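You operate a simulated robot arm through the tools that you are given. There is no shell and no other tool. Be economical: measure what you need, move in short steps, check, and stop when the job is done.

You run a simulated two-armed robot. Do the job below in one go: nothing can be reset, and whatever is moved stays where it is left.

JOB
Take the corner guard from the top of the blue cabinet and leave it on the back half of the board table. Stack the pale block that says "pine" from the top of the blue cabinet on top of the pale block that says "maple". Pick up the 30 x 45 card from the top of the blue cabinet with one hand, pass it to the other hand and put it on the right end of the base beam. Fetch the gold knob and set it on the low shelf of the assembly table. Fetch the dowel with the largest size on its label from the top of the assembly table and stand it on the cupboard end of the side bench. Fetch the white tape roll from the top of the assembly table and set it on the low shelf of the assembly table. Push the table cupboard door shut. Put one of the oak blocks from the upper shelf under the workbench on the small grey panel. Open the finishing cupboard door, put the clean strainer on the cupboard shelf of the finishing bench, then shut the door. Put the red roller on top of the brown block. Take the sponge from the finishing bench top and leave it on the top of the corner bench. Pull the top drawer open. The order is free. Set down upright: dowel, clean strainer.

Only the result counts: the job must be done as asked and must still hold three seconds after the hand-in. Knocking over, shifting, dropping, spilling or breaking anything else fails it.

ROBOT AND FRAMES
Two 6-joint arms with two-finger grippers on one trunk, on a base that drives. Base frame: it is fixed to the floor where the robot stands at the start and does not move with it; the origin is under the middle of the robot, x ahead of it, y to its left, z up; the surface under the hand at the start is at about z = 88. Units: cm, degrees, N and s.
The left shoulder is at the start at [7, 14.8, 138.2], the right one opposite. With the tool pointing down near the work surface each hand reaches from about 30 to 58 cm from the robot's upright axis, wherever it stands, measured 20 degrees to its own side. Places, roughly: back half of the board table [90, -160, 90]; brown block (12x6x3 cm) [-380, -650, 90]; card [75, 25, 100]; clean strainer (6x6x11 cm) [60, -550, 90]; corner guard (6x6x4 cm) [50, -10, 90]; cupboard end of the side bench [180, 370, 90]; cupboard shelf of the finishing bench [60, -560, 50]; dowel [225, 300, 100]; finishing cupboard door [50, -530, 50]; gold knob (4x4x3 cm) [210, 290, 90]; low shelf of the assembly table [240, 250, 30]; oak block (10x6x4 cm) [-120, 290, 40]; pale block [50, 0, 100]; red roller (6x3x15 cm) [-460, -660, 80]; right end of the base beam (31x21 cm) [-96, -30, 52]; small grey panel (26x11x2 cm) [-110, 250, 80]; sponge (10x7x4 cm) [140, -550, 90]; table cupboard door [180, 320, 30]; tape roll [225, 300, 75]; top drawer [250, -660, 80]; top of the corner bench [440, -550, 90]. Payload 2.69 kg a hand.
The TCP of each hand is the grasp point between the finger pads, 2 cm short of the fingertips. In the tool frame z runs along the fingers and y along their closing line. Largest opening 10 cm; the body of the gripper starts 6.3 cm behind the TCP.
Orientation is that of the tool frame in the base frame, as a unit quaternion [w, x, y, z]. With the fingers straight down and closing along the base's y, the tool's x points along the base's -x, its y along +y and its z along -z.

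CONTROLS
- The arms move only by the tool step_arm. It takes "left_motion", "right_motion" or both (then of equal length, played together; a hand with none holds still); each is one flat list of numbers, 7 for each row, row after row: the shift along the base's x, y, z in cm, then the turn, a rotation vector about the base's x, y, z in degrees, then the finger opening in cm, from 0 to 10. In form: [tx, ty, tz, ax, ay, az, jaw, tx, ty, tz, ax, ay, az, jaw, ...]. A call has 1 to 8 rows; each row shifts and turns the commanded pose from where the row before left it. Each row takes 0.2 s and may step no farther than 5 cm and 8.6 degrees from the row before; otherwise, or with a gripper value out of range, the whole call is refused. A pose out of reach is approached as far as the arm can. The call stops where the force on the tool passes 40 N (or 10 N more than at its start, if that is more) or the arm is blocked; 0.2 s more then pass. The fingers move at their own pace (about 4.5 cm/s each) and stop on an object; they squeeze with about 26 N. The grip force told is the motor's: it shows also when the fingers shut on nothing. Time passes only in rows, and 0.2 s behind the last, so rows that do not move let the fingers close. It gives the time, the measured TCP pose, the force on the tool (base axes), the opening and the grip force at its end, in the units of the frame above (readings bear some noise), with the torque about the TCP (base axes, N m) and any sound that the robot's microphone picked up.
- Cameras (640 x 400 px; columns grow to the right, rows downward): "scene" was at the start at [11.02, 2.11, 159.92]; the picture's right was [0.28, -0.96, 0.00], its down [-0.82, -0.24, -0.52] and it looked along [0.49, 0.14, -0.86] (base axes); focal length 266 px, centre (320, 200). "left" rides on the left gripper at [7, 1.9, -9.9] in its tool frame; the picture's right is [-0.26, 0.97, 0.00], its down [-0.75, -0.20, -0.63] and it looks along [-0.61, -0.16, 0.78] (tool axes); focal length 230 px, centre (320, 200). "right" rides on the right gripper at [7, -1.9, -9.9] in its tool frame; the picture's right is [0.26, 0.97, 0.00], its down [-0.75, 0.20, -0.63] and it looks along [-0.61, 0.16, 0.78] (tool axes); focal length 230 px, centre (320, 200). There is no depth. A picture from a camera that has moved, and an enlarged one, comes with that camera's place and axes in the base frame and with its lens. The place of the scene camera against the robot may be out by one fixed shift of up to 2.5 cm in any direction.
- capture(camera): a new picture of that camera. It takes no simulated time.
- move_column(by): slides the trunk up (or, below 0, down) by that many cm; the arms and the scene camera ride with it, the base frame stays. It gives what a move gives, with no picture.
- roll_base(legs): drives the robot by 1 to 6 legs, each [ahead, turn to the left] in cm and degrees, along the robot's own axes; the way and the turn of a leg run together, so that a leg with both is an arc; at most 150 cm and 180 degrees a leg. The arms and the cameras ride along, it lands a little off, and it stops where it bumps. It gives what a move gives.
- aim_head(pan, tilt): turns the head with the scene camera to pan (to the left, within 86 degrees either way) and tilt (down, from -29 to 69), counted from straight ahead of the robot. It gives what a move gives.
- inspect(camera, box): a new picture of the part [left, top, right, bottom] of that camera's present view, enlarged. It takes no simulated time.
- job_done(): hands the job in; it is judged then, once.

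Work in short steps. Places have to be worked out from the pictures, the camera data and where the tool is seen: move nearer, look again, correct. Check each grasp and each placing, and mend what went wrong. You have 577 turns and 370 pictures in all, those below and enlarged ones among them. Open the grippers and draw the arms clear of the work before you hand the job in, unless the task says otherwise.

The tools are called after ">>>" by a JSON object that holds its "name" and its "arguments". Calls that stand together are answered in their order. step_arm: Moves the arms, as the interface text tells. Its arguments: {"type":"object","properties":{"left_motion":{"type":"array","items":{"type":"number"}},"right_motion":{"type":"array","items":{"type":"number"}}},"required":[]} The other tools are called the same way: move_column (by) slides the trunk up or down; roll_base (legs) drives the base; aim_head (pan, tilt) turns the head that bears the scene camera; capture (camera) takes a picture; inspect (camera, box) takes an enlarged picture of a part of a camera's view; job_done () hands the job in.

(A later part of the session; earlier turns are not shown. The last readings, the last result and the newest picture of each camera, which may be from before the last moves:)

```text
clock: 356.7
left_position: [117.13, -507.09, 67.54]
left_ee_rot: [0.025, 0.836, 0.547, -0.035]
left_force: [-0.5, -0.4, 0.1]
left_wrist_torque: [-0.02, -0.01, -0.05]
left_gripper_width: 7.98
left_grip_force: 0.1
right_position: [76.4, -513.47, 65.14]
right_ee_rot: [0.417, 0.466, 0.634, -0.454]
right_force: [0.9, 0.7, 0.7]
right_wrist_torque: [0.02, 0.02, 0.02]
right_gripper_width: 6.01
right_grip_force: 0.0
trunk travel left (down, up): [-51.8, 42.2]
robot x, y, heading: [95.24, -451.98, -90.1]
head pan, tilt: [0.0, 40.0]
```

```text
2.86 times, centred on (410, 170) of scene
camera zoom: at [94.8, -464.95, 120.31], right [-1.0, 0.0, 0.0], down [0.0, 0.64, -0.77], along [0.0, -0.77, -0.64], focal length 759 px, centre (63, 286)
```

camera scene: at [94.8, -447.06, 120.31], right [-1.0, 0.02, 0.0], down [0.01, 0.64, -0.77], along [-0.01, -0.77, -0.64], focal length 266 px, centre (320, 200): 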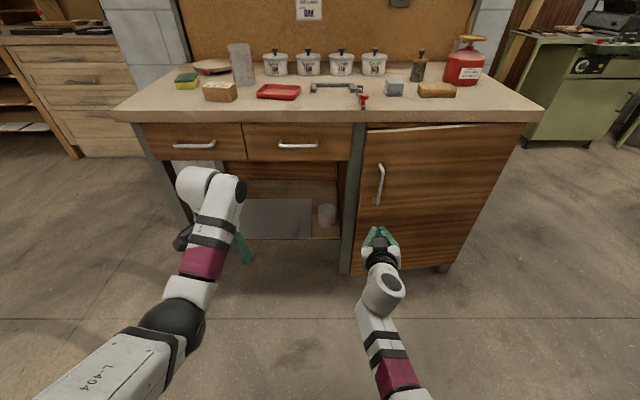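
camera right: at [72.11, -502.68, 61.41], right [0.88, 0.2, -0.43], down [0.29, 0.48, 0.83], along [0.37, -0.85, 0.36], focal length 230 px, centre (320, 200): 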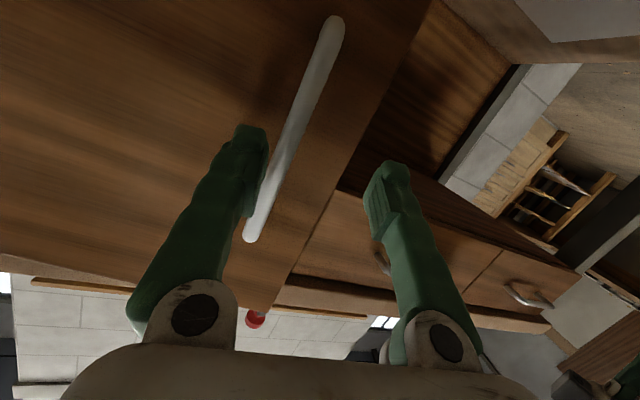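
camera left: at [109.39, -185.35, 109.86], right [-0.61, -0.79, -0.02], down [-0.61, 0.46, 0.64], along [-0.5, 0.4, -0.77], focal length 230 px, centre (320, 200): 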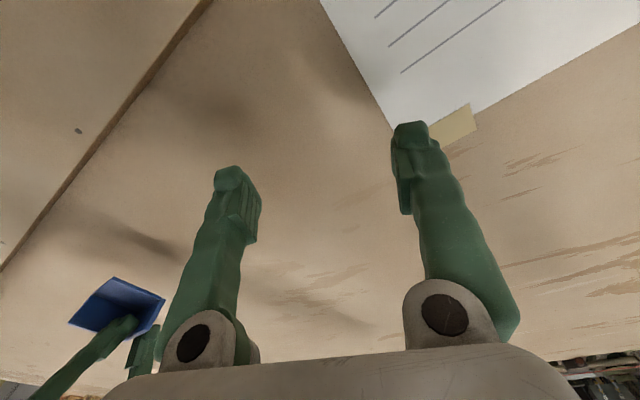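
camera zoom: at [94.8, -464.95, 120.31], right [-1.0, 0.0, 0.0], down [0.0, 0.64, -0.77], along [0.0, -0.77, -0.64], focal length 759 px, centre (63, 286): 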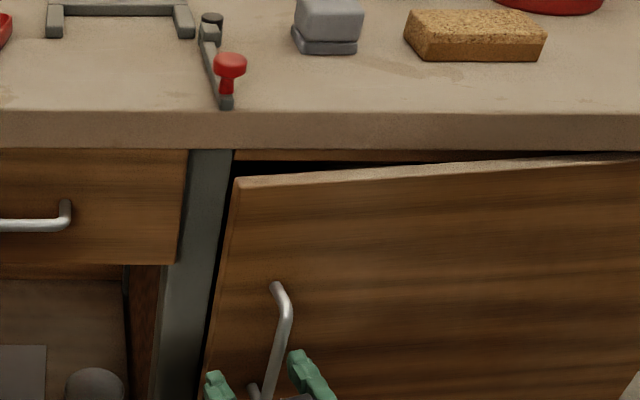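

Bar at about [74.7, −518]. Shift and advance along the hand's direction, then close.

>>> {"name": "step_arm", "arguments": {"right_motion": [-2.1, 0, 0.5, 0, 0, 0, 6, 0.35, -3.3, -0.3, 0, 0, 0, 6, 0.35, -3.3, -0.3, 0, 0, 0, 6, 0, 0, 0, 0, 0, 0, 6]}}

>>> {"name": "capture", "arguments": {"camera": "right"}}

```text
clock: 357.7
left_position: [117.11, -506.96, 67.52]
left_ee_rot: [0.025, 0.836, 0.548, -0.036]
left_force: [0.3, 0.5, 0.6]
left_wrist_torque: [0.01, -0.01, 0.01]
left_gripper_width: 7.99
left_grip_force: 0.0
right_position: [75.0, -520.15, 65.29]
right_ee_rot: [0.418, 0.466, 0.634, -0.455]
right_force: [-0.1, 0.8, 0.3]
right_wrist_torque: [0.01, 0.04, 0.01]
right_gripper_width: 6.03
right_grip_force: 0.1
trunk travel left (down, up): [-51.8, 42.2]
robot x, y, heading: [95.39, -451.52, -90.3]
head pan, tilt: [0.0, 40.0]
```

```text
205 pictures are left
camera right: at [70.58, -509.26, 61.3], right [0.88, 0.2, -0.43], down [0.29, 0.48, 0.83], along [0.37, -0.85, 0.36], focal length 230 px, centre (320, 200)
```

right: 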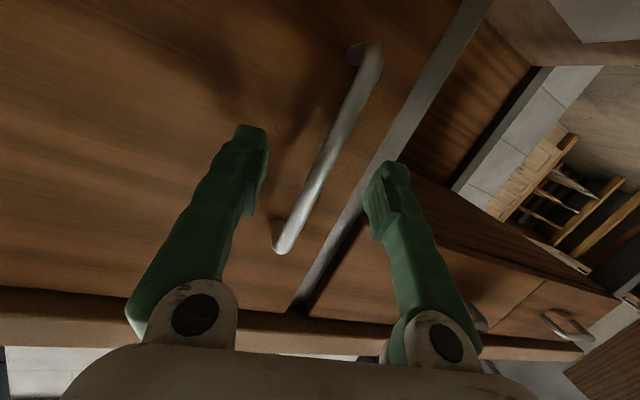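

>>> {"name": "step_arm", "arguments": {"right_motion": [0.2, -1.8, -0.3, 0, 0, 0, 6, 0, 0, 0, 0, 0, 0, 3, 0, 0, 0, 0, 0, 0, 0, 0, 0, 0, 0, 0, 0, 0, 0, 0, 0, 0, 0, 0, 0]}}

>>> {"name": "capture", "arguments": {"camera": "right"}}

```text
clock: 358.9
left_position: [117.21, -507.15, 67.49]
left_ee_rot: [0.024, 0.835, 0.549, -0.037]
left_force: [1.2, -0.8, 0.5]
left_wrist_torque: [-0.02, -0.01, -0.01]
left_gripper_width: 8.0
left_grip_force: 0.1
right_position: [75.53, -521.85, 64.79]
right_ee_rot: [0.418, 0.466, 0.635, -0.452]
right_force: [15.2, 1.0, -3.9]
right_wrist_torque: [0.39, -0.58, 0.08]
right_gripper_width: 1.29
right_grip_force: 31.5
trunk travel left (down, up): [-51.8, 42.2]
robot x, y, heading: [95.29, -451.27, -90.1]
head pan, tilt: [0.0, 40.0]
```

```text
204 pictures are left
camera right: at [71.06, -511.06, 60.93], right [0.88, 0.21, -0.42], down [0.29, 0.48, 0.83], along [0.37, -0.85, 0.36], focal length 230 px, centre (320, 200)
```

right: 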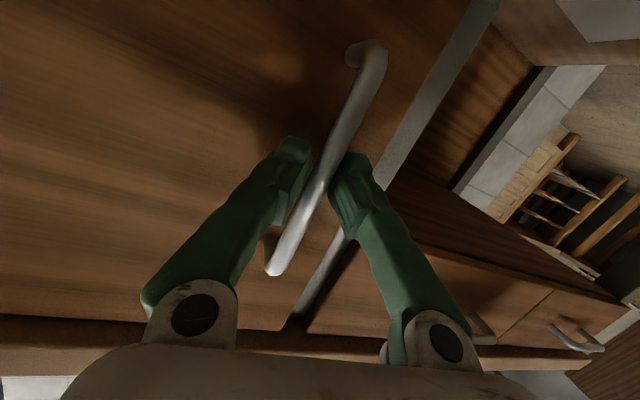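

Solid grip on the bar now (1.3 cm). Pull along the arc, turning the hand with the door.

>>> {"name": "step_arm", "arguments": {"right_motion": [-0.1, 2.1, 0, 0, 0, 3, 0, -0.25, 2.1, 0, 0, 0, 3, 0, -0.35, 2.1, 0, 0, 0, 3, 0, -0.45, 2.1, 0, 0, 0, 3, 0, -0.6, 2.05, 0, 0, 0, 3, 0, -0.7, 2.0, 0, 0, 0, 3, 0]}}

```text
clock: 360.3
left_position: [117.09, -507.08, 67.62]
left_ee_rot: [0.025, 0.836, 0.547, -0.034]
left_force: [0.2, 0.2, -0.8]
left_wrist_torque: [0.03, -0.02, -0.01]
left_gripper_width: 8.01
left_grip_force: 0.1
right_position: [72.52, -509.35, 64.89]
right_ee_rot: [0.482, 0.361, 0.699, -0.385]
right_force: [-14.8, -5.5, 1.7]
right_wrist_torque: [0.91, -0.31, -0.16]
right_gripper_width: 1.24
right_grip_force: 39.2
trunk travel left (down, up): [-51.8, 42.2]
robot x, y, heading: [95.05, -451.67, -90.7]
head pan, tilt: [0.0, 40.0]
```

>>> {"name": "step_arm", "arguments": {"right_motion": [-1.3, 1.7, 0, 0, 0, 3.5, 0, -1.3, 1.7, 0, 0, 0, 3.5, 0, -1.3, 1.7, 0, 0, 0, 3.5, 0, -1.4, 1.6, 0, 0, 0, 3.5, 0, -1.5, 1.5, 0, 0, 0, 3.5, 0]}}

>>> {"name": "capture", "arguments": {"camera": "scene"}}

```text
clock: 361.1
left_position: [117.23, -506.86, 67.61]
left_ee_rot: [0.027, 0.834, 0.55, -0.037]
left_force: [0.9, -0.9, -0.4]
left_wrist_torque: [0.01, 0.0, 0.0]
left_gripper_width: 8.01
left_grip_force: 0.0
right_position: [70.0, -504.29, 64.96]
right_ee_rot: [0.523, 0.3, 0.726, -0.33]
right_force: [12.5, 7.4, 4.3]
right_wrist_torque: [0.97, -0.41, 0.11]
right_gripper_width: 1.17
right_grip_force: 38.6
trunk travel left (down, up): [-51.8, 42.2]
robot x, y, heading: [95.71, -451.59, -89.2]
head pan, tilt: [0.0, 40.0]
stopped in row 3 (right hand): the force on the tool passed its limit at 46 N (the readings are from after the stop); the commanded pose is now the measured one
```

```text
203 pictures are left
camera scene: at [95.02, -464.69, 120.35], right [-1.0, -0.01, 0.0], down [-0.01, 0.64, -0.77], along [0.01, -0.77, -0.64], focal length 266 px, centre (320, 200)
```

scene: 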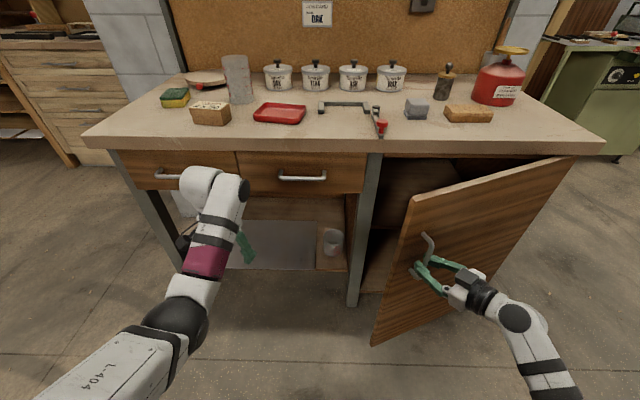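

Opening well (≈30°). Fit gives hinge ≈[34.5,−525], R≈41. Continue along that arc.

>>> {"name": "step_arm", "arguments": {"right_motion": [-1.1, 1.7, 0, 0, 0, 3, 0, -1.15, 1.7, 0, 0, 0, 3, 0, -1.35, 1.65, 0, 0, 0, 3, 0, -1.4, 1.65, 0, 0, 0, 3, 0, -1.5, 1.5, 0, 0, 0, 3, 0, -1.55, 1.5, 0, 0, 0, 3, 0]}}

>>> {"name": "capture", "arguments": {"camera": "scene"}}

```text
clock: 362.0
left_position: [117.24, -506.89, 67.72]
left_ee_rot: [0.026, 0.835, 0.549, -0.038]
left_force: [1.3, 0.8, 0.0]
left_wrist_torque: [-0.03, -0.04, -0.02]
left_gripper_width: 7.99
left_grip_force: 0.0
right_position: [66.55, -498.81, 64.93]
right_ee_rot: [0.551, 0.235, 0.75, -0.28]
right_force: [9.5, 6.8, 6.2]
right_wrist_torque: [0.5, -0.74, 0.05]
right_gripper_width: 1.05
right_grip_force: 37.6
trunk travel left (down, up): [-51.8, 42.2]
robot x, y, heading: [95.32, -451.73, -89.4]
head pan, tilt: [0.0, 40.0]
stopped in row 4 (right hand): the force on the tool passed its limit at 42 N (the readings are from after the stop); the commanded pose is now the measured one
```

```text
202 pictures are left
camera scene: at [95.01, -464.7, 120.36], right [-1.0, -0.01, 0.0], down [-0.01, 0.64, -0.77], along [0.01, -0.77, -0.64], focal length 266 px, centre (320, 200)
```

scene: 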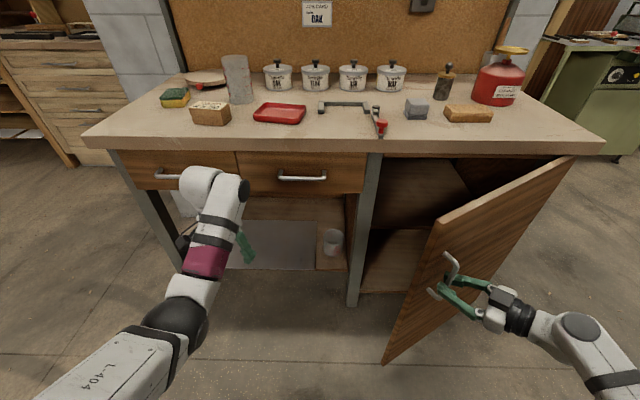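

>>> {"name": "step_arm", "arguments": {"right_motion": [-0.75, 0.9, 0, 0, 0, 1.7, 0, -0.8, 0.9, 0, 0, 0, 1.7, 0, -0.8, 0.85, 0, 0, 0, 1.7, 0, -0.85, 0.85, 0, 0, 0, 1.7, 0, -0.85, 0.8, 0, 0, 0, 1.7, 0, -0.9, 0.8, 0, 0, 0, 1.7, 0, -0.9, 0.75, 0, 0, 0, 1.7, 0, -0.95, 0.75, 0, 0, 0, 1.7, 0]}}

>>> {"name": "step_arm", "arguments": {"right_motion": [-0.95, 0.7, 0, 0, 0, 1.7, 0, -1, 0.7, 0, 0, 0, 1.7, 0, -1, 0.65, 0, 0, 0, 1.7, 0, -1, 0.6, 0, 0, 0, 1.7, 0, -1, 0.55, 0, 0, 0, 1.7, 0, -1.05, 0.5, 0, 0, 0, 1.7, 0, -1.05, 0.5, 0, 0, 0, 1.7, 0, -1.1, 0.45, 0, 0, 0, 1.7, 0]}}

>>> {"name": "capture", "arguments": {"camera": "scene"}}

```text
clock: 363.7
left_position: [117.21, -506.85, 67.65]
left_ee_rot: [0.026, 0.834, 0.549, -0.037]
left_force: [0.1, -0.3, 0.3]
left_wrist_torque: [0.02, -0.01, -0.02]
left_gripper_width: 8.0
left_grip_force: 0.2
right_position: [60.88, -492.45, 64.82]
right_ee_rot: [0.578, 0.154, 0.771, -0.219]
right_force: [9.6, 8.9, 9.0]
right_wrist_torque: [0.53, -0.88, 0.14]
right_gripper_width: 1.01
right_grip_force: 38.0
trunk travel left (down, up): [-51.8, 42.2]
robot x, y, heading: [95.63, -451.49, -89.5]
head pan, tilt: [0.0, 40.0]
stopped in row 8 (right hand): the force on the tool passed its limit at 42 N (the readings are from after the stop); the commanded pose is now the measured one
```

```text
clock: 364.5
left_position: [117.36, -506.91, 67.68]
left_ee_rot: [0.026, 0.835, 0.549, -0.037]
left_force: [-0.6, 0.2, -0.2]
left_wrist_torque: [0.03, 0.0, 0.0]
left_gripper_width: 8.03
left_grip_force: 0.1
right_position: [58.33, -490.15, 64.73]
right_ee_rot: [0.589, 0.119, 0.777, -0.189]
right_force: [9.2, 11.1, 9.8]
right_wrist_torque: [0.61, -0.96, 0.11]
right_gripper_width: 0.95
right_grip_force: 37.2
trunk travel left (down, up): [-51.8, 42.2]
robot x, y, heading: [95.83, -451.97, -89.8]
head pan, tilt: [0.0, 40.0]
stopped in row 4 (right hand): the force on the tool passed its limit at 42 N (the readings are from after the stop); the commanded pose is now the measured one
```

```text
201 pictures are left
camera scene: at [95.17, -464.62, 120.36], right [-1.0, -0.01, 0.0], down [-0.01, 0.64, -0.77], along [0.0, -0.77, -0.64], focal length 266 px, centre (320, 200)
```

scene: 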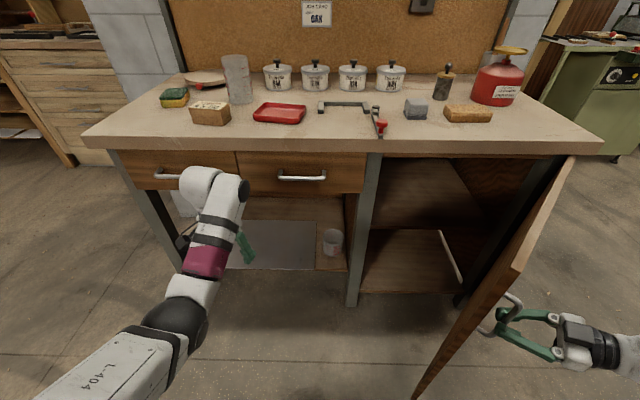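

>>> {"name": "step_arm", "arguments": {"right_motion": [-0.9, 0.45, 0, 0, 0, 1.7, 0, -0.95, 0.45, 0, 0, 0, 1.7, 0, -0.95, 0.4, 0, 0, 0, 1.7, 0, -1, 0.4, 0, 0, 0, 1.7, 0, -1, 0.35, 0, 0, 0, 1.7, 0]}}

>>> {"name": "step_arm", "arguments": {"right_motion": [-0.9, 0.3, 0, 0, 0, 1.7, 0, -0.95, 0.3, 0, 0, 0, 1.7, 0, -0.95, 0.25, 0, 0, 0, 1.7, 0, -1, 0.2, 0, 0, 0, 1.7, 0, -1, 0.15, 0, 0, 0, 1.7, 0]}}

```text
clock: 365.2
left_position: [117.38, -506.76, 67.66]
left_ee_rot: [0.025, 0.835, 0.549, -0.037]
left_force: [0.2, -0.1, -0.5]
left_wrist_torque: [0.05, -0.01, 0.0]
left_gripper_width: 7.99
left_grip_force: 0.1
right_position: [56.12, -488.5, 64.78]
right_ee_rot: [0.597, 0.087, 0.78, -0.164]
right_force: [10.0, 12.6, 14.7]
right_wrist_torque: [0.63, -1.02, 0.07]
right_gripper_width: 0.94
right_grip_force: 37.1
trunk travel left (down, up): [-51.8, 42.2]
robot x, y, heading: [95.52, -451.65, -89.8]
head pan, tilt: [0.0, 40.0]
stopped in row 3 (right hand): the force on the tool passed its limit at 43 N (the readings are from after the stop); the commanded pose is now the measured one
```

```text
clock: 365.7
left_position: [117.34, -506.79, 67.72]
left_ee_rot: [0.026, 0.836, 0.547, -0.038]
left_force: [-0.7, -0.2, -0.2]
left_wrist_torque: [0.01, 0.05, 0.02]
left_gripper_width: 8.02
left_grip_force: 0.0
right_position: [54.92, -487.85, 64.7]
right_ee_rot: [0.601, 0.07, 0.783, -0.148]
right_force: [10.7, 15.3, 14.0]
right_wrist_torque: [0.66, -0.92, 0.06]
right_gripper_width: 0.85
right_grip_force: 36.4
trunk travel left (down, up): [-51.8, 42.2]
robot x, y, heading: [95.3, -451.22, -89.9]
head pan, tilt: [0.0, 40.0]
stopped in row 2 (right hand): the force on the tool passed its limit at 42 N (the readings are from after the stop); the commanded pose is now the measured one
```

Door ≈61° open. Release by opening a little (fingers now spread parallel to the door) and retreat.

>>> {"name": "step_arm", "arguments": {"right_motion": [0, 0, 0, 0, 0, 0, 2, 0, 0, 0, 0, 0, 0, 3.5, 0, 0, 0, 0, 0, 0, 4, -1.5, 0.5, 0.3, 0, 0, 0, 4, -2.5, 0.9, 0.5, 0, 0, 0, 4]}}

>>> {"name": "capture", "arguments": {"camera": "scene"}}

```text
clock: 366.9
left_position: [116.99, -506.84, 67.59]
left_ee_rot: [0.025, 0.836, 0.547, -0.036]
left_force: [0.4, -0.6, 0.3]
left_wrist_torque: [0.01, 0.01, -0.03]
left_gripper_width: 7.99
left_grip_force: 0.0
right_position: [51.27, -486.51, 65.42]
right_ee_rot: [0.599, 0.074, 0.783, -0.15]
right_force: [0.4, 0.1, -0.6]
right_wrist_torque: [-0.02, 0.02, 0.03]
right_gripper_width: 4.0
right_grip_force: 0.2
right hand out of reach, approached as far as the arm can: row 5
trunk travel left (down, up): [-51.8, 42.2]
robot x, y, heading: [95.44, -451.36, -90.0]
head pan, tilt: [0.0, 40.0]
```

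```text
200 pictures are left
camera scene: at [94.92, -464.71, 120.32], right [-1.0, 0.0, 0.0], down [0.0, 0.64, -0.77], along [0.0, -0.77, -0.64], focal length 266 px, centre (320, 200)
```

scene: 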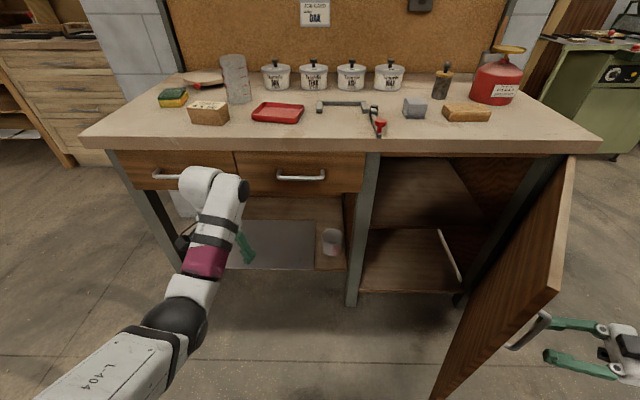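

Door is wide open. Back the base away and bring the right arm around.

>>> {"name": "roll_base", "arguments": {"legs": [[-25, 0]]}}

>>> {"name": "capture", "arguments": {"camera": "scene"}}

```text
clock: 368.7
left_position: [117.12, -482.37, 67.53]
left_ee_rot: [0.025, 0.835, 0.549, -0.036]
left_force: [0.0, 0.7, -1.1]
left_wrist_torque: [-0.02, 0.0, 0.01]
left_gripper_width: 8.01
left_grip_force: 0.0
right_position: [51.26, -462.08, 65.42]
right_ee_rot: [0.599, 0.073, 0.783, -0.15]
right_force: [0.2, -0.7, -0.2]
right_wrist_torque: [-0.01, 0.0, 0.01]
right_gripper_width: 4.0
right_grip_force: 0.0
trunk travel left (down, up): [-51.8, 42.2]
robot x, y, heading: [95.18, -426.81, -89.7]
head pan, tilt: [0.0, 40.0]
```

```text
199 pictures are left
camera scene: at [94.87, -440.1, 120.32], right [-1.0, -0.01, 0.0], down [0.0, 0.64, -0.77], along [0.0, -0.77, -0.64], focal length 266 px, centre (320, 200)
```

scene: 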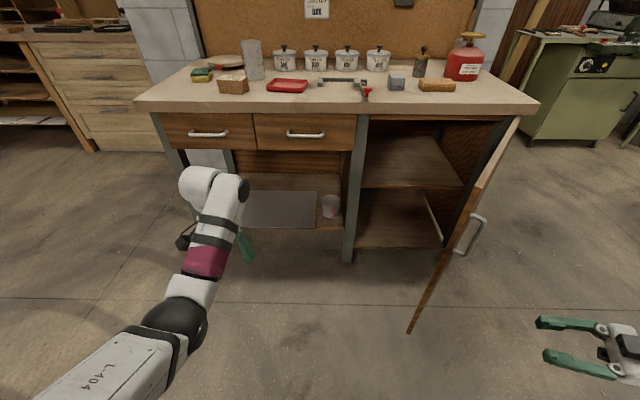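

Door at ~65°. Swing the right hand back to point at the bench while raising the trunk.

>>> {"name": "step_arm", "arguments": {"right_motion": [1.5, -1.5, 0, 0, 0, -8, 8, 2.5, -2, 0, 0, 0, -8, 8, 2.5, -2.5, 0, 0, 0, -8, 8, 2.5, -2.5, 0, 0, 0, -8, 8, 2.5, -2.5, 0, 0, 0, -8, 8, 2.5, -2.5, 0, 0, 0, -8, 8, 2.5, -2.5, 0, 0, 0, -8, 8, 2.5, -2.5, 0, 0, 0, -8, 8]}}

>>> {"name": "step_arm", "arguments": {"right_motion": [0, -1, 0, 0, 0, -6, 8, 0, -1, 0, 7, 0, 0, 8, 0, 0, 0, 7, 0, 0, 8, 0, 0, 0, 7, 0, 0, 8]}}

>>> {"name": "move_column", "arguments": {"by": 32}}

>>> {"name": "capture", "arguments": {"camera": "right"}}

```text
clock: 370.5
left_position: [117.28, -482.32, 67.58]
left_ee_rot: [0.025, 0.834, 0.549, -0.036]
left_force: [-0.1, -0.3, -0.5]
left_wrist_torque: [0.0, 0.01, -0.02]
left_gripper_width: 8.01
left_grip_force: 0.0
right_position: [70.65, -480.67, 65.22]
right_ee_rot: [0.429, 0.477, 0.626, -0.443]
right_force: [0.1, -0.3, -0.4]
right_wrist_torque: [0.0, -0.01, 0.0]
right_gripper_width: 8.02
right_grip_force: 0.0
trunk travel left (down, up): [-51.8, 42.2]
robot x, y, heading: [95.35, -426.97, -89.6]
head pan, tilt: [0.0, 40.0]
```

```text
clock: 371.5
left_position: [117.18, -482.41, 67.53]
left_ee_rot: [0.025, 0.835, 0.549, -0.035]
left_force: [0.2, 0.3, -0.4]
left_wrist_torque: [0.01, -0.02, -0.04]
left_gripper_width: 8.01
left_grip_force: 0.0
right_position: [70.34, -482.68, 65.4]
right_ee_rot: [0.304, 0.575, 0.676, -0.347]
right_force: [-0.1, -0.1, -0.3]
right_wrist_torque: [0.02, -0.01, -0.02]
right_gripper_width: 8.03
right_grip_force: 0.0
trunk travel left (down, up): [-51.8, 42.2]
robot x, y, heading: [95.14, -427.03, -89.6]
head pan, tilt: [0.0, 40.0]
```

```text
clock: 374.7
left_position: [117.13, -482.09, 99.48]
left_ee_rot: [0.025, 0.835, 0.549, -0.037]
left_force: [1.2, 0.2, 0.4]
left_wrist_torque: [-0.01, 0.02, 0.01]
left_gripper_width: 7.98
left_grip_force: 0.1
right_position: [70.36, -482.64, 97.21]
right_ee_rot: [0.306, 0.573, 0.676, -0.348]
right_force: [-0.6, 0.0, 1.0]
right_wrist_torque: [-0.01, -0.01, 0.0]
right_gripper_width: 8.0
right_grip_force: 0.0
trunk travel left (down, up): [-83.8, 10.2]
robot x, y, heading: [95.43, -426.66, -89.8]
head pan, tilt: [0.0, 40.0]
```

```text
198 pictures are left
camera right: at [67.25, -470.68, 97.53], right [0.91, 0.24, -0.33], down [0.31, 0.12, 0.95], along [0.27, -0.96, 0.03], focal length 230 px, centre (320, 200)
```

right: 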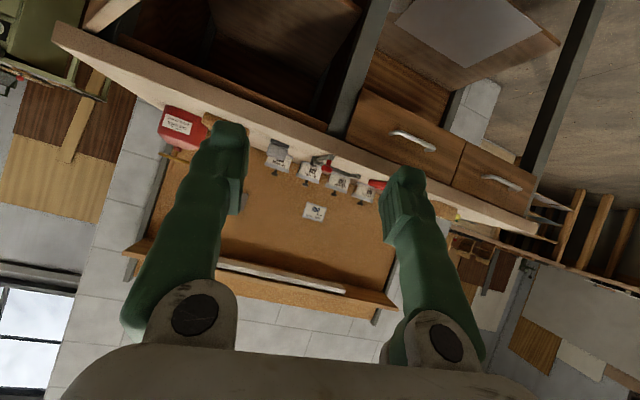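

Level the roll, steepen to ~50° and shift to x≈56 before driving to the strainer.

>>> {"name": "step_arm", "arguments": {"right_motion": [-2, 0, 1, 0, -6.9, -4.8, 9, -2.5, 0, 1, 7.5, 0, 0, 9, -2.5, 0, 1, 7.5, 0, 0, 9, -2.5, 0, 1, 0, 0, 0, 9, -2.5, -0.5, 1, 0, 0, 0, 9, -2.5, -0.5, 1, 0, 0, 0, 9]}}

>>> {"name": "roll_base", "arguments": {"legs": [[40, 0]]}}

>>> {"name": "step_arm", "arguments": {"right_motion": [0, 0, 0, 0, 0, 0, 9, 0, 0, 0, 0, 0, 0, 9]}}

>>> {"name": "capture", "arguments": {"camera": "right"}}

>>> {"name": "capture", "arguments": {"camera": "scene"}}

```text
clock: 376.1
left_position: [117.01, -482.42, 99.48]
left_ee_rot: [0.025, 0.835, 0.548, -0.035]
left_force: [0.4, -0.7, -0.3]
left_wrist_torque: [0.05, 0.0, -0.02]
left_gripper_width: 8.02
left_grip_force: 0.0
right_position: [55.66, -483.62, 103.36]
right_ee_rot: [0.248, 0.659, 0.669, -0.239]
right_force: [-0.2, 0.3, -0.5]
right_wrist_torque: [0.0, -0.01, 0.04]
right_gripper_width: 8.99
right_grip_force: 0.0
trunk travel left (down, up): [-83.8, 10.2]
robot x, y, heading: [95.43, -426.8, -89.6]
head pan, tilt: [0.0, 40.0]
```

```text
clock: 378.6
left_position: [117.73, -521.87, 99.63]
left_ee_rot: [0.026, 0.833, 0.551, -0.036]
left_force: [0.6, -0.1, 0.5]
left_wrist_torque: [0.0, 0.02, -0.02]
left_gripper_width: 8.0
left_grip_force: 0.1
right_position: [56.38, -523.41, 103.42]
right_ee_rot: [0.247, 0.659, 0.669, -0.24]
right_force: [0.4, -0.1, -0.6]
right_wrist_torque: [0.01, -0.05, 0.01]
right_gripper_width: 8.99
right_grip_force: 0.0
trunk travel left (down, up): [-83.8, 10.2]
robot x, y, heading: [95.59, -467.08, -89.5]
head pan, tilt: [0.0, 40.0]
```

```text
clock: 379.2
left_position: [117.83, -521.98, 99.65]
left_ee_rot: [0.026, 0.833, 0.552, -0.036]
left_force: [-0.2, 0.1, 0.0]
left_wrist_torque: [-0.02, -0.01, -0.02]
left_gripper_width: 8.03
left_grip_force: 0.1
right_position: [56.42, -523.6, 103.42]
right_ee_rot: [0.248, 0.658, 0.669, -0.241]
right_force: [-0.4, 0.1, -0.6]
right_wrist_torque: [0.0, 0.05, -0.01]
right_gripper_width: 8.98
right_grip_force: 0.2
trunk travel left (down, up): [-83.8, 10.2]
robot x, y, heading: [95.66, -466.71, -89.5]
head pan, tilt: [0.0, 40.0]
```

```text
197 pictures are left
camera right: at [54.18, -511.79, 106.49], right [0.96, 0.22, -0.16], down [0.2, -0.16, 0.97], along [0.18, -0.96, -0.2], focal length 230 px, centre (320, 200)
```

right: 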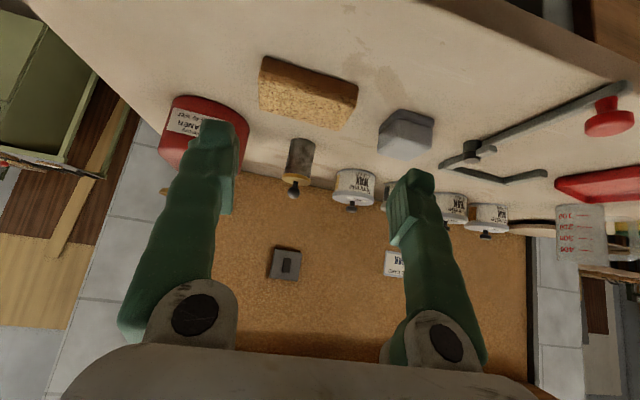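

```text
196 pictures are left
camera scene: at [95.27, -479.95, 152.32], right [-1.0, -0.01, 0.0], down [-0.01, 0.64, -0.77], along [0.01, -0.77, -0.64], focal length 266 px, centre (320, 200)
```

scene: 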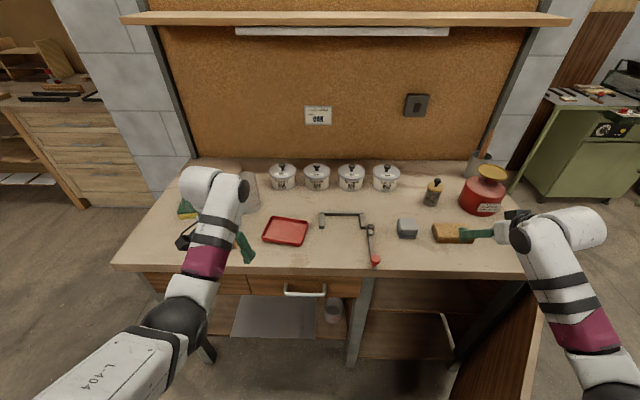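

Strainer centre ≈ [56.5, −553.5]. Move the left hand sideways so it clears the tall measuring glass, then drive on.

>>> {"name": "step_arm", "arguments": {"left_motion": [4, 1, 0, 0, 0, 0, 8, 4, 1, 0, 0, 0, 0, 8, 4, 1, 0, 0, 0, 0, 8, 4, 1, 0, 0, 0, 0, 8, 4, 1, 0, 0, 0, 0, 8, 4, 1, 0, 0, 0, 0, 8, 4, 1, 0, 0, 0, 0, 8, 4, 1, 0, 0, 0, 0, 8]}}

>>> {"name": "roll_base", "arguments": {"legs": [[20, 0]]}}

>>> {"name": "step_arm", "arguments": {"right_motion": [0, 0, 0, 0, 0, 0, 9, 0, 0, 0, 0, 0, 0, 9]}}

>>> {"name": "capture", "arguments": {"camera": "right"}}

```text
clock: 381.0
left_position: [150.13, -514.34, 99.23]
left_ee_rot: [0.025, 0.834, 0.551, -0.037]
left_force: [-0.6, 0.2, -0.4]
left_wrist_torque: [0.01, 0.02, -0.02]
left_gripper_width: 8.0
left_grip_force: 0.2
left hand out of reach, approached as far as the arm can: row 2
right_position: [56.55, -523.72, 103.51]
right_ee_rot: [0.248, 0.658, 0.67, -0.24]
right_force: [0.1, -0.7, -0.6]
right_wrist_torque: [0.02, 0.03, -0.03]
right_gripper_width: 8.98
right_grip_force: 0.1
trunk travel left (down, up): [-83.8, 10.2]
robot x, y, heading: [95.37, -467.04, -89.5]
head pan, tilt: [0.0, 40.0]
```

```text
clock: 382.6
left_position: [150.05, -534.34, 99.44]
left_ee_rot: [0.027, 0.834, 0.55, -0.036]
left_force: [0.1, -0.7, -0.4]
left_wrist_torque: [-0.07, 0.0, 0.04]
left_gripper_width: 7.95
left_grip_force: 0.1
right_position: [56.3, -543.29, 103.68]
right_ee_rot: [0.248, 0.659, 0.668, -0.241]
right_force: [0.1, 0.2, -0.2]
right_wrist_torque: [-0.04, -0.02, -0.01]
right_gripper_width: 8.99
right_grip_force: 0.0
trunk travel left (down, up): [-83.8, 10.2]
robot x, y, heading: [95.95, -486.7, -89.7]
head pan, tilt: [0.0, 40.0]
```

```text
clock: 383.2
left_position: [150.13, -534.57, 99.33]
left_ee_rot: [0.026, 0.835, 0.549, -0.036]
left_force: [-0.2, 0.4, 0.9]
left_wrist_torque: [-0.02, 0.03, 0.02]
left_gripper_width: 8.03
left_grip_force: 0.0
right_position: [56.21, -543.34, 103.38]
right_ee_rot: [0.248, 0.658, 0.669, -0.242]
right_force: [0.3, -0.7, 0.0]
right_wrist_torque: [-0.02, 0.03, 0.01]
right_gripper_width: 8.99
right_grip_force: 0.1
trunk travel left (down, up): [-83.8, 10.2]
robot x, y, heading: [96.06, -486.83, -89.4]
head pan, tilt: [0.0, 40.0]
```

```text
195 pictures are left
camera right: at [54.23, -531.7, 106.52], right [0.96, 0.21, -0.16], down [0.2, -0.16, 0.97], along [0.18, -0.96, -0.2], focal length 230 px, centre (320, 200)
```

right: 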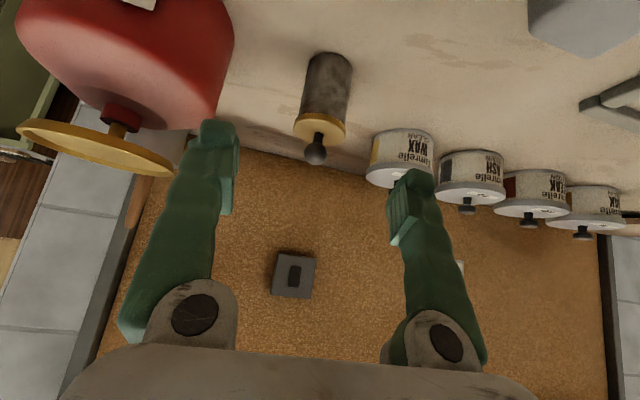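

Strainer at [57, −553]; move above it then descend around its body.

>>> {"name": "step_arm", "arguments": {"right_motion": [0.3, -4.5, 0, 0, 0, 0, 9, 0.4, -4.8, 0, 0, 0, 0, 9, 0, 0, 0, 0, 0, 0, 9]}}

>>> {"name": "capture", "arguments": {"camera": "right"}}

```text
clock: 384.0
left_position: [149.97, -534.67, 99.36]
left_ee_rot: [0.025, 0.835, 0.549, -0.036]
left_force: [-1.1, -0.7, -0.1]
left_wrist_torque: [0.02, 0.02, -0.01]
left_gripper_width: 7.99
left_grip_force: 0.0
right_position: [56.91, -553.01, 103.53]
right_ee_rot: [0.248, 0.658, 0.669, -0.24]
right_force: [1.0, 0.0, 0.5]
right_wrist_torque: [0.01, -0.04, -0.03]
right_gripper_width: 9.01
right_grip_force: 0.0
trunk travel left (down, up): [-83.8, 10.2]
robot x, y, heading: [95.75, -486.62, -89.6]
head pan, tilt: [0.0, 40.0]
```

```text
194 pictures are left
camera right: at [54.81, -541.22, 106.55], right [0.96, 0.21, -0.16], down [0.2, -0.16, 0.97], along [0.18, -0.96, -0.2], focal length 230 px, centre (320, 200)
```

right: 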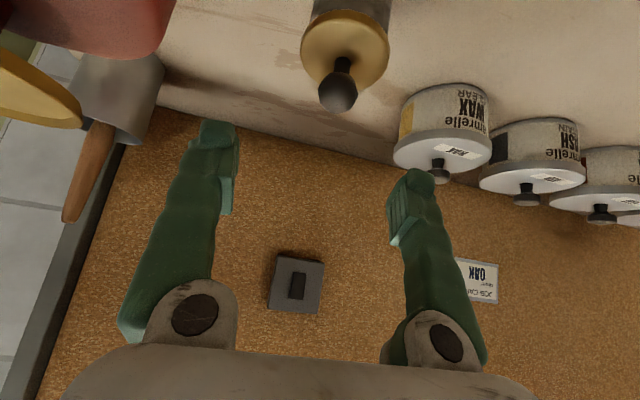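

>>> {"name": "step_arm", "arguments": {"right_motion": [0, 0.3, -3.5, 0, 0, 0, 8.5, 0, 0, -3.5, 0, 0, 0, 8.5, 0, 0, -3.7, 0, 0, 0, 8.5, 0, 0, 0, 0, 0, 0, 6, 0, 0, 0, 0, 0, 0, 4, 0, 0, 0, 0, 0, 0, 3, 0, 0, 0, 0, 0, 0, 3]}}

>>> {"name": "capture", "arguments": {"camera": "right"}}

```text
clock: 385.6
left_position: [150.07, -534.61, 99.25]
left_ee_rot: [0.025, 0.834, 0.549, -0.036]
left_force: [-0.3, 0.1, 0.8]
left_wrist_torque: [0.01, 0.02, 0.01]
left_gripper_width: 8.01
left_grip_force: 0.0
right_position: [57.22, -552.81, 92.76]
right_ee_rot: [0.247, 0.659, 0.669, -0.24]
right_force: [1.0, 1.2, 0.8]
right_wrist_torque: [0.05, -0.01, -0.01]
right_gripper_width: 4.99
right_grip_force: 25.9
trunk travel left (down, up): [-83.8, 10.2]
robot x, y, heading: [95.82, -486.65, -89.5]
head pan, tilt: [0.0, 40.0]
```

```text
193 pictures are left
camera right: at [55.07, -541.0, 95.78], right [0.96, 0.21, -0.16], down [0.2, -0.16, 0.97], along [0.18, -0.96, -0.2], focal length 230 px, centre (320, 200)
```

right: 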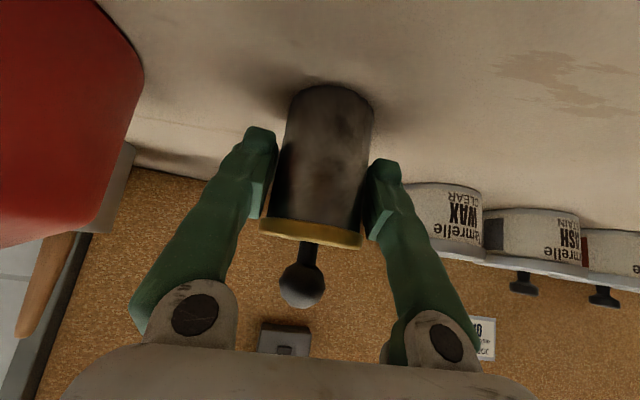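

Strainer gripped. Lift it and back out from the bench.

>>> {"name": "step_arm", "arguments": {"right_motion": [0, 0, 2, 0, 0, 0, 3, 0, 0, 3, 0, 0, 0, 3, 0, 0, 3.5, 0, 0, 0, 3, 0, 0, 0, 0, 0, 0, 3]}}

>>> {"name": "roll_base", "arguments": {"legs": [[-48, 0]]}}

>>> {"name": "step_arm", "arguments": {"right_motion": [0, 0, 0, 0, 0, 0, 3, 0, 0, 0, 0, 0, 0, 3]}}

>>> {"name": "move_column", "arguments": {"by": -36}}

>>> {"name": "capture", "arguments": {"camera": "scene"}}

```text
clock: 386.6
left_position: [150.08, -534.65, 99.06]
left_ee_rot: [0.024, 0.834, 0.55, -0.035]
left_force: [1.2, -0.8, 0.6]
left_wrist_torque: [-0.02, 0.02, -0.01]
left_gripper_width: 8.04
left_grip_force: 0.0
right_position: [57.04, -552.75, 101.25]
right_ee_rot: [0.248, 0.659, 0.669, -0.239]
right_force: [-0.4, 0.5, -0.8]
right_wrist_torque: [0.0, -0.05, 0.05]
right_gripper_width: 4.99
right_grip_force: 26.0
trunk travel left (down, up): [-83.8, 10.2]
robot x, y, heading: [96.12, -486.87, -89.6]
head pan, tilt: [0.0, 40.0]
```

```text
clock: 389.5
left_position: [149.38, -486.9, 99.16]
left_ee_rot: [0.024, 0.838, 0.543, -0.036]
left_force: [0.0, 0.0, 0.0]
left_wrist_torque: [0.0, 0.01, -0.05]
left_gripper_width: 7.99
left_grip_force: 0.1
right_position: [55.99, -503.91, 101.11]
right_ee_rot: [0.245, 0.664, 0.664, -0.242]
right_force: [-0.6, -1.0, -0.1]
right_wrist_torque: [0.01, -0.01, -0.04]
right_gripper_width: 4.97
right_grip_force: 25.9
trunk travel left (down, up): [-83.8, 10.2]
robot x, y, heading: [95.81, -437.78, -90.6]
head pan, tilt: [0.0, 40.0]
```

```text
clock: 390.1
left_position: [149.3, -486.93, 99.18]
left_ee_rot: [0.025, 0.838, 0.543, -0.035]
left_force: [0.5, 1.2, -0.4]
left_wrist_torque: [0.0, 0.0, -0.01]
left_gripper_width: 7.96
left_grip_force: 0.1
right_position: [56.06, -503.78, 101.25]
right_ee_rot: [0.245, 0.664, 0.664, -0.242]
right_force: [0.1, -0.4, -2.0]
right_wrist_torque: [0.02, -0.01, -0.07]
right_gripper_width: 4.99
right_grip_force: 26.0
trunk travel left (down, up): [-83.8, 10.2]
robot x, y, heading: [96.01, -438.46, -90.4]
head pan, tilt: [0.0, 40.0]
```

```text
clock: 392.3
left_position: [149.66, -486.63, 75.38]
left_ee_rot: [0.025, 0.838, 0.544, -0.038]
left_force: [0.5, -0.6, -1.2]
left_wrist_torque: [0.07, -0.05, 0.0]
left_gripper_width: 7.99
left_grip_force: 0.0
right_position: [56.6, -504.47, 79.36]
right_ee_rot: [0.254, 0.651, 0.667, -0.259]
right_force: [12.4, 8.0, 9.8]
right_wrist_torque: [0.67, 0.84, -0.03]
right_gripper_width: 4.94
right_grip_force: 25.9
trunk travel left (down, up): [-60.2, 33.8]
robot x, y, heading: [95.85, -438.04, -90.1]
head pan, tilt: [0.0, 40.0]
stopped: the force on the tool passed its limit at 52 N (the readings are from after the stop); the commanded pose is now the measured one
```

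```text
192 pictures are left
camera scene: at [95.61, -451.38, 128.63], right [-1.0, 0.0, 0.0], down [0.0, 0.64, -0.77], along [0.0, -0.77, -0.64], focal length 266 px, centre (320, 200)
```

scene: 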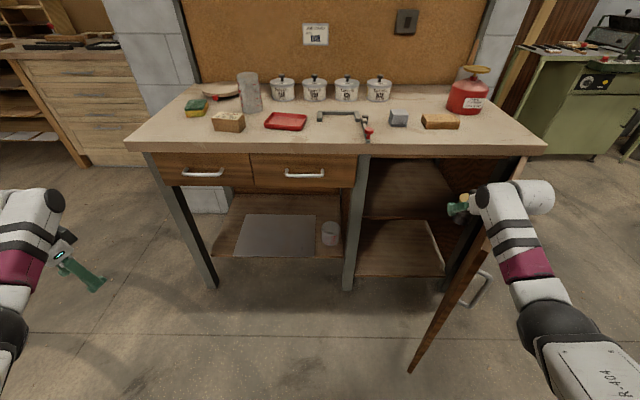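

The wrist touched the door's top edge. Raise, shift the hand +x away from the door, then lower again.

>>> {"name": "move_column", "arguments": {"by": 8}}

>>> {"name": "step_arm", "arguments": {"right_motion": [2.5, 0, 0, 0, 0, 0, 3, 3, 0, 0, 0, 0, 0, 3, 3, 0, 0, 0, 0, 0, 3, 3, 0, 0, 0, 0, 0, 3, 3, 0, 0, 0, 0, 0, 3, 0, 0, 0, 0, 0, 0, 3]}}

>>> {"name": "capture", "arguments": {"camera": "scene"}}

```text
clock: 393.4
left_position: [149.45, -486.79, 83.57]
left_ee_rot: [0.025, 0.838, 0.545, -0.035]
left_force: [-0.4, -0.8, -0.1]
left_wrist_torque: [0.03, -0.02, 0.0]
left_gripper_width: 7.99
left_grip_force: 0.1
right_position: [55.97, -504.42, 86.98]
right_ee_rot: [0.251, 0.655, 0.665, -0.259]
right_force: [0.6, -0.4, 0.0]
right_wrist_torque: [0.01, -0.01, 0.02]
right_gripper_width: 4.95
right_grip_force: 26.1
trunk travel left (down, up): [-68.2, 25.8]
robot x, y, heading: [95.91, -438.55, -90.3]
head pan, tilt: [0.0, 40.0]
```

```text
clock: 394.8
left_position: [149.39, -486.88, 83.51]
left_ee_rot: [0.025, 0.838, 0.545, -0.035]
left_force: [0.1, -0.6, -0.8]
left_wrist_torque: [-0.02, 0.0, 0.02]
left_gripper_width: 8.01
left_grip_force: 0.0
right_position: [70.57, -504.38, 87.13]
right_ee_rot: [0.252, 0.654, 0.665, -0.258]
right_force: [0.1, 0.7, -0.5]
right_wrist_torque: [0.02, -0.03, 0.02]
right_gripper_width: 4.95
right_grip_force: 25.9
trunk travel left (down, up): [-68.2, 25.8]
robot x, y, heading: [95.47, -437.97, -90.4]
head pan, tilt: [0.0, 40.0]
```

```text
191 pictures are left
camera scene: at [95.15, -451.59, 136.68], right [-1.0, 0.01, 0.0], down [0.0, 0.64, -0.77], along [0.0, -0.77, -0.64], focal length 266 px, centre (320, 200)
```

scene: 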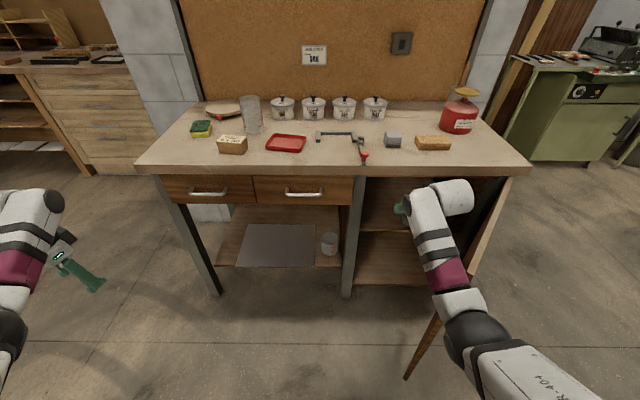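

>>> {"name": "move_column", "arguments": {"by": -25}}

>>> {"name": "capture", "arguments": {"camera": "scene"}}

>>> {"name": "capture", "arguments": {"camera": "right"}}

```text
clock: 397.4
left_position: [149.48, -486.77, 58.67]
left_ee_rot: [0.025, 0.838, 0.544, -0.037]
left_force: [-0.2, -0.8, -0.9]
left_wrist_torque: [-0.02, -0.03, 0.02]
left_gripper_width: 7.99
left_grip_force: 0.0
right_position: [70.47, -504.45, 62.08]
right_ee_rot: [0.251, 0.654, 0.665, -0.258]
right_force: [0.1, 0.2, -0.5]
right_wrist_torque: [0.01, 0.0, -0.01]
right_gripper_width: 4.95
right_grip_force: 26.5
trunk travel left (down, up): [-43.2, 50.8]
robot x, y, heading: [95.97, -437.91, -90.3]
head pan, tilt: [0.0, 40.0]
```

```text
190 pictures are left
camera scene: at [95.22, -451.57, 111.68], right [-1.0, 0.01, 0.0], down [0.0, 0.64, -0.77], along [0.0, -0.77, -0.64], focal length 266 px, centre (320, 200)
```

scene: 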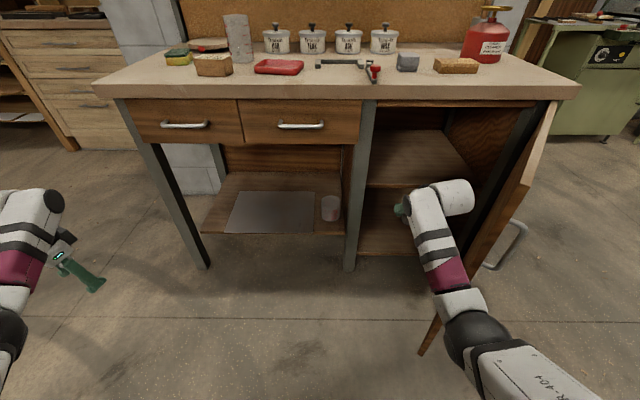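

```text
189 pictures are left
camera right: at [68.56, -492.56, 64.77], right [0.96, 0.2, -0.19], down [0.22, -0.13, 0.97], along [0.17, -0.97, -0.17], focal length 230 px, centre (320, 200)
```

right: 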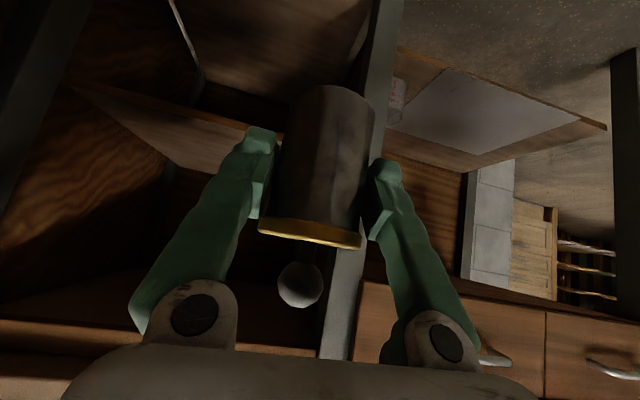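

The shelf's front edge is set back (≈y −538, z≈46.5). Centre the hand at x≈62, lower 8 cm more, then drive in.

>>> {"name": "step_arm", "arguments": {"right_motion": [-3, 0, 0, 0, 0, 0, 3, -3, 0, 0, 0, 0, 0, 3, -2.5, 0, 0, 0, 0, 0, 3, 0, 0, 0, 0, 0, 0, 3]}}

>>> {"name": "move_column", "arguments": {"by": -7}}

>>> {"name": "roll_base", "arguments": {"legs": [[22, 0]]}}

>>> {"name": "step_arm", "arguments": {"right_motion": [0, 0, 0, 0, 0, 0, 3, 0, 0, 0, 0, 0, 0, 3]}}

>>> {"name": "capture", "arguments": {"camera": "right"}}

>>> {"name": "capture", "arguments": {"camera": "scene"}}

```text
clock: 398.4
left_position: [149.32, -486.78, 58.53]
left_ee_rot: [0.025, 0.838, 0.545, -0.037]
left_force: [-0.6, -0.8, 0.2]
left_wrist_torque: [-0.01, 0.0, 0.03]
left_gripper_width: 8.0
left_grip_force: 0.0
right_position: [62.16, -504.62, 62.0]
right_ee_rot: [0.252, 0.653, 0.666, -0.257]
right_force: [0.8, 0.1, -1.7]
right_wrist_torque: [0.02, 0.03, 0.0]
right_gripper_width: 4.98
right_grip_force: 26.4
trunk travel left (down, up): [-43.2, 50.8]
robot x, y, heading: [95.85, -438.58, -90.3]
head pan, tilt: [0.0, 40.0]
```

```text
clock: 399.5
left_position: [149.43, -486.98, 51.59]
left_ee_rot: [0.026, 0.838, 0.544, -0.035]
left_force: [0.3, -0.1, 0.3]
left_wrist_torque: [0.02, 0.01, -0.02]
left_gripper_width: 8.0
left_grip_force: 0.1
right_position: [62.12, -504.79, 55.04]
right_ee_rot: [0.251, 0.654, 0.665, -0.258]
right_force: [-0.2, 1.4, -1.1]
right_wrist_torque: [0.05, 0.0, 0.03]
right_gripper_width: 4.93
right_grip_force: 26.1
trunk travel left (down, up): [-36.2, 57.8]
robot x, y, heading: [95.95, -437.93, -90.2]
head pan, tilt: [0.0, 40.0]
```

```text
clock: 401.2
left_position: [149.15, -508.59, 51.59]
left_ee_rot: [0.024, 0.838, 0.543, -0.036]
left_force: [-0.1, -0.9, -0.3]
left_wrist_torque: [0.01, -0.01, -0.01]
left_gripper_width: 7.98
left_grip_force: 0.1
right_position: [61.92, -526.31, 54.89]
right_ee_rot: [0.25, 0.655, 0.666, -0.257]
right_force: [0.3, 0.2, -1.3]
right_wrist_torque: [0.01, 0.0, -0.01]
right_gripper_width: 4.91
right_grip_force: 26.0
trunk travel left (down, up): [-36.2, 57.8]
robot x, y, heading: [95.34, -459.96, -90.4]
head pan, tilt: [0.0, 40.0]
```

```text
clock: 401.8
left_position: [149.23, -508.52, 51.5]
left_ee_rot: [0.025, 0.839, 0.543, -0.036]
left_force: [0.8, -0.3, -0.8]
left_wrist_torque: [0.04, -0.03, 0.05]
left_gripper_width: 8.01
left_grip_force: 0.0
right_position: [61.87, -526.28, 55.0]
right_ee_rot: [0.251, 0.654, 0.665, -0.258]
right_force: [-1.0, 0.1, -1.4]
right_wrist_torque: [-0.04, -0.03, 0.0]
right_gripper_width: 4.94
right_grip_force: 26.0
trunk travel left (down, up): [-36.2, 57.8]
robot x, y, heading: [95.24, -459.92, -90.4]
head pan, tilt: [0.0, 40.0]
```

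```text
188 pictures are left
camera right: at [59.91, -514.39, 57.68], right [0.96, 0.2, -0.19], down [0.22, -0.13, 0.97], along [0.17, -0.97, -0.17], focal length 230 px, centre (320, 200)
```

right: 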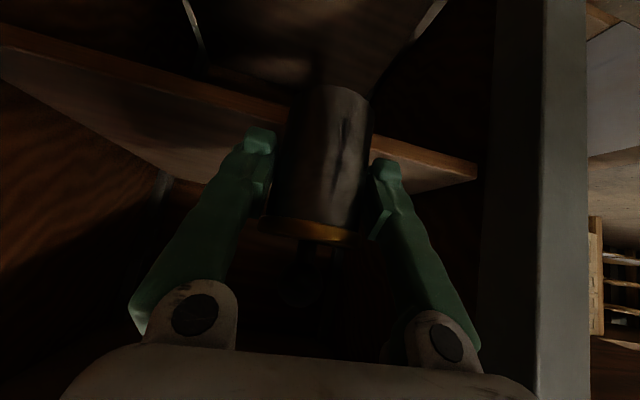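

```text
187 pictures are left
camera scene: at [95.06, -473.19, 104.68], right [-1.0, 0.01, 0.0], down [0.0, 0.64, -0.77], along [-0.01, -0.77, -0.64], focal length 266 px, centre (320, 200)
```

scene: 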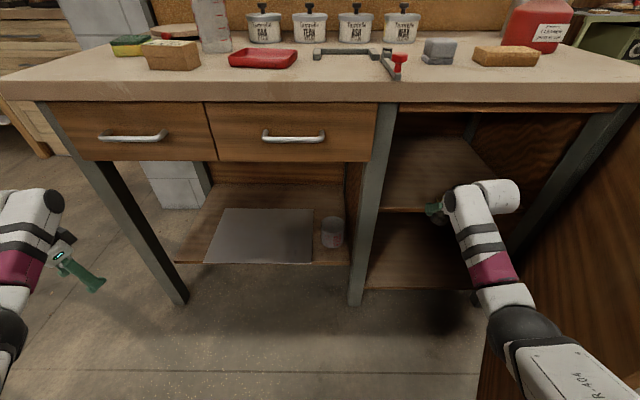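

Drive in 15 cm so the strainer is over the shelf while the wrist stays just outside the bench edge.

>>> {"name": "roll_base", "arguments": {"legs": [[15, 0]]}}

>>> {"name": "step_arm", "arguments": {"right_motion": [0, 0, 0, 0, 0, 0, 3, 0, 0, 0, 0, 0, 0, 3]}}

>>> {"name": "capture", "arguments": {"camera": "right"}}

>>> {"name": "capture", "arguments": {"camera": "scene"}}

```text
clock: 403.1
left_position: [149.06, -523.32, 51.58]
left_ee_rot: [0.025, 0.838, 0.544, -0.036]
left_force: [0.0, 1.1, 0.4]
left_wrist_torque: [0.03, 0.0, 0.0]
left_gripper_width: 7.99
left_grip_force: 0.1
right_position: [61.87, -541.3, 55.03]
right_ee_rot: [0.251, 0.654, 0.666, -0.257]
right_force: [0.4, -0.9, -1.7]
right_wrist_torque: [0.01, -0.01, 0.03]
right_gripper_width: 4.94
right_grip_force: 26.1
trunk travel left (down, up): [-36.2, 57.8]
robot x, y, heading: [95.6, -474.67, -90.3]
head pan, tilt: [0.0, 40.0]
```

```text
clock: 403.7
left_position: [149.08, -523.32, 51.58]
left_ee_rot: [0.025, 0.838, 0.544, -0.036]
left_force: [0.5, 0.0, -0.1]
left_wrist_torque: [0.02, -0.01, 0.0]
left_gripper_width: 7.99
left_grip_force: 0.0
right_position: [61.82, -541.1, 55.04]
right_ee_rot: [0.251, 0.654, 0.666, -0.257]
right_force: [-0.1, 0.2, -1.3]
right_wrist_torque: [0.05, -0.03, 0.0]
right_gripper_width: 4.96
right_grip_force: 26.0
trunk travel left (down, up): [-36.2, 57.8]
robot x, y, heading: [95.82, -474.71, -90.2]
head pan, tilt: [0.0, 40.0]
```

```text
186 pictures are left
camera right: at [59.83, -529.27, 57.67], right [0.96, 0.2, -0.19], down [0.22, -0.13, 0.97], along [0.17, -0.97, -0.17], focal length 230 px, centre (320, 200)
```

right: 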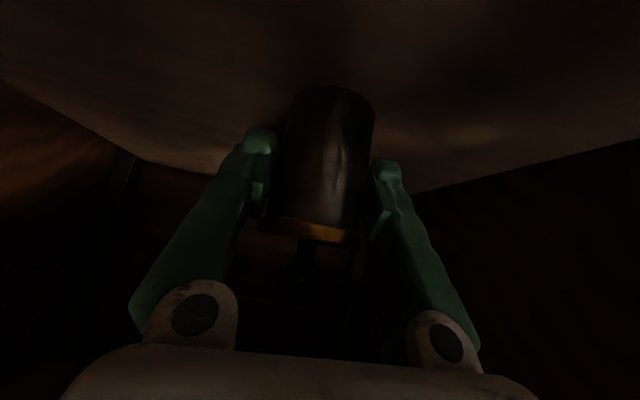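

```text
185 pictures are left
camera scene: at [94.96, -488.06, 104.68], right [-1.0, 0.01, 0.0], down [0.0, 0.64, -0.77], along [0.0, -0.77, -0.64], focal length 266 px, centre (320, 200)
```

scene: 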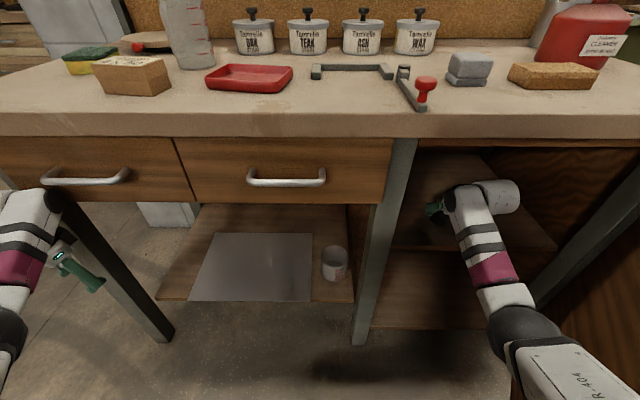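

Over the shelf. Lower gently to contact.

>>> {"name": "step_arm", "arguments": {"right_motion": [0, 0, -0.8, 0, 0, 0, 3, 0, 0, -0.8, 0, 0, 0, 3, 0, 0, -0.6, 0, 0, 0, 3, 0, 0, -0.5, 0, 0, 0, 3, 0, 0, 0, 0, 0, 0, 3]}}

```text
clock: 404.9
left_position: [149.14, -523.2, 51.57]
left_ee_rot: [0.025, 0.838, 0.544, -0.039]
left_force: [-0.4, 0.1, 0.7]
left_wrist_torque: [0.0, -0.03, 0.02]
left_gripper_width: 7.99
left_grip_force: 0.1
right_position: [61.76, -541.16, 52.94]
right_ee_rot: [0.254, 0.652, 0.664, -0.262]
right_force: [-3.1, -5.1, 18.5]
right_wrist_torque: [-0.25, 0.07, 0.1]
right_gripper_width: 4.94
right_grip_force: 26.0
trunk travel left (down, up): [-36.2, 57.8]
robot x, y, heading: [95.24, -474.36, -90.3]
head pan, tilt: [0.0, 40.0]
```

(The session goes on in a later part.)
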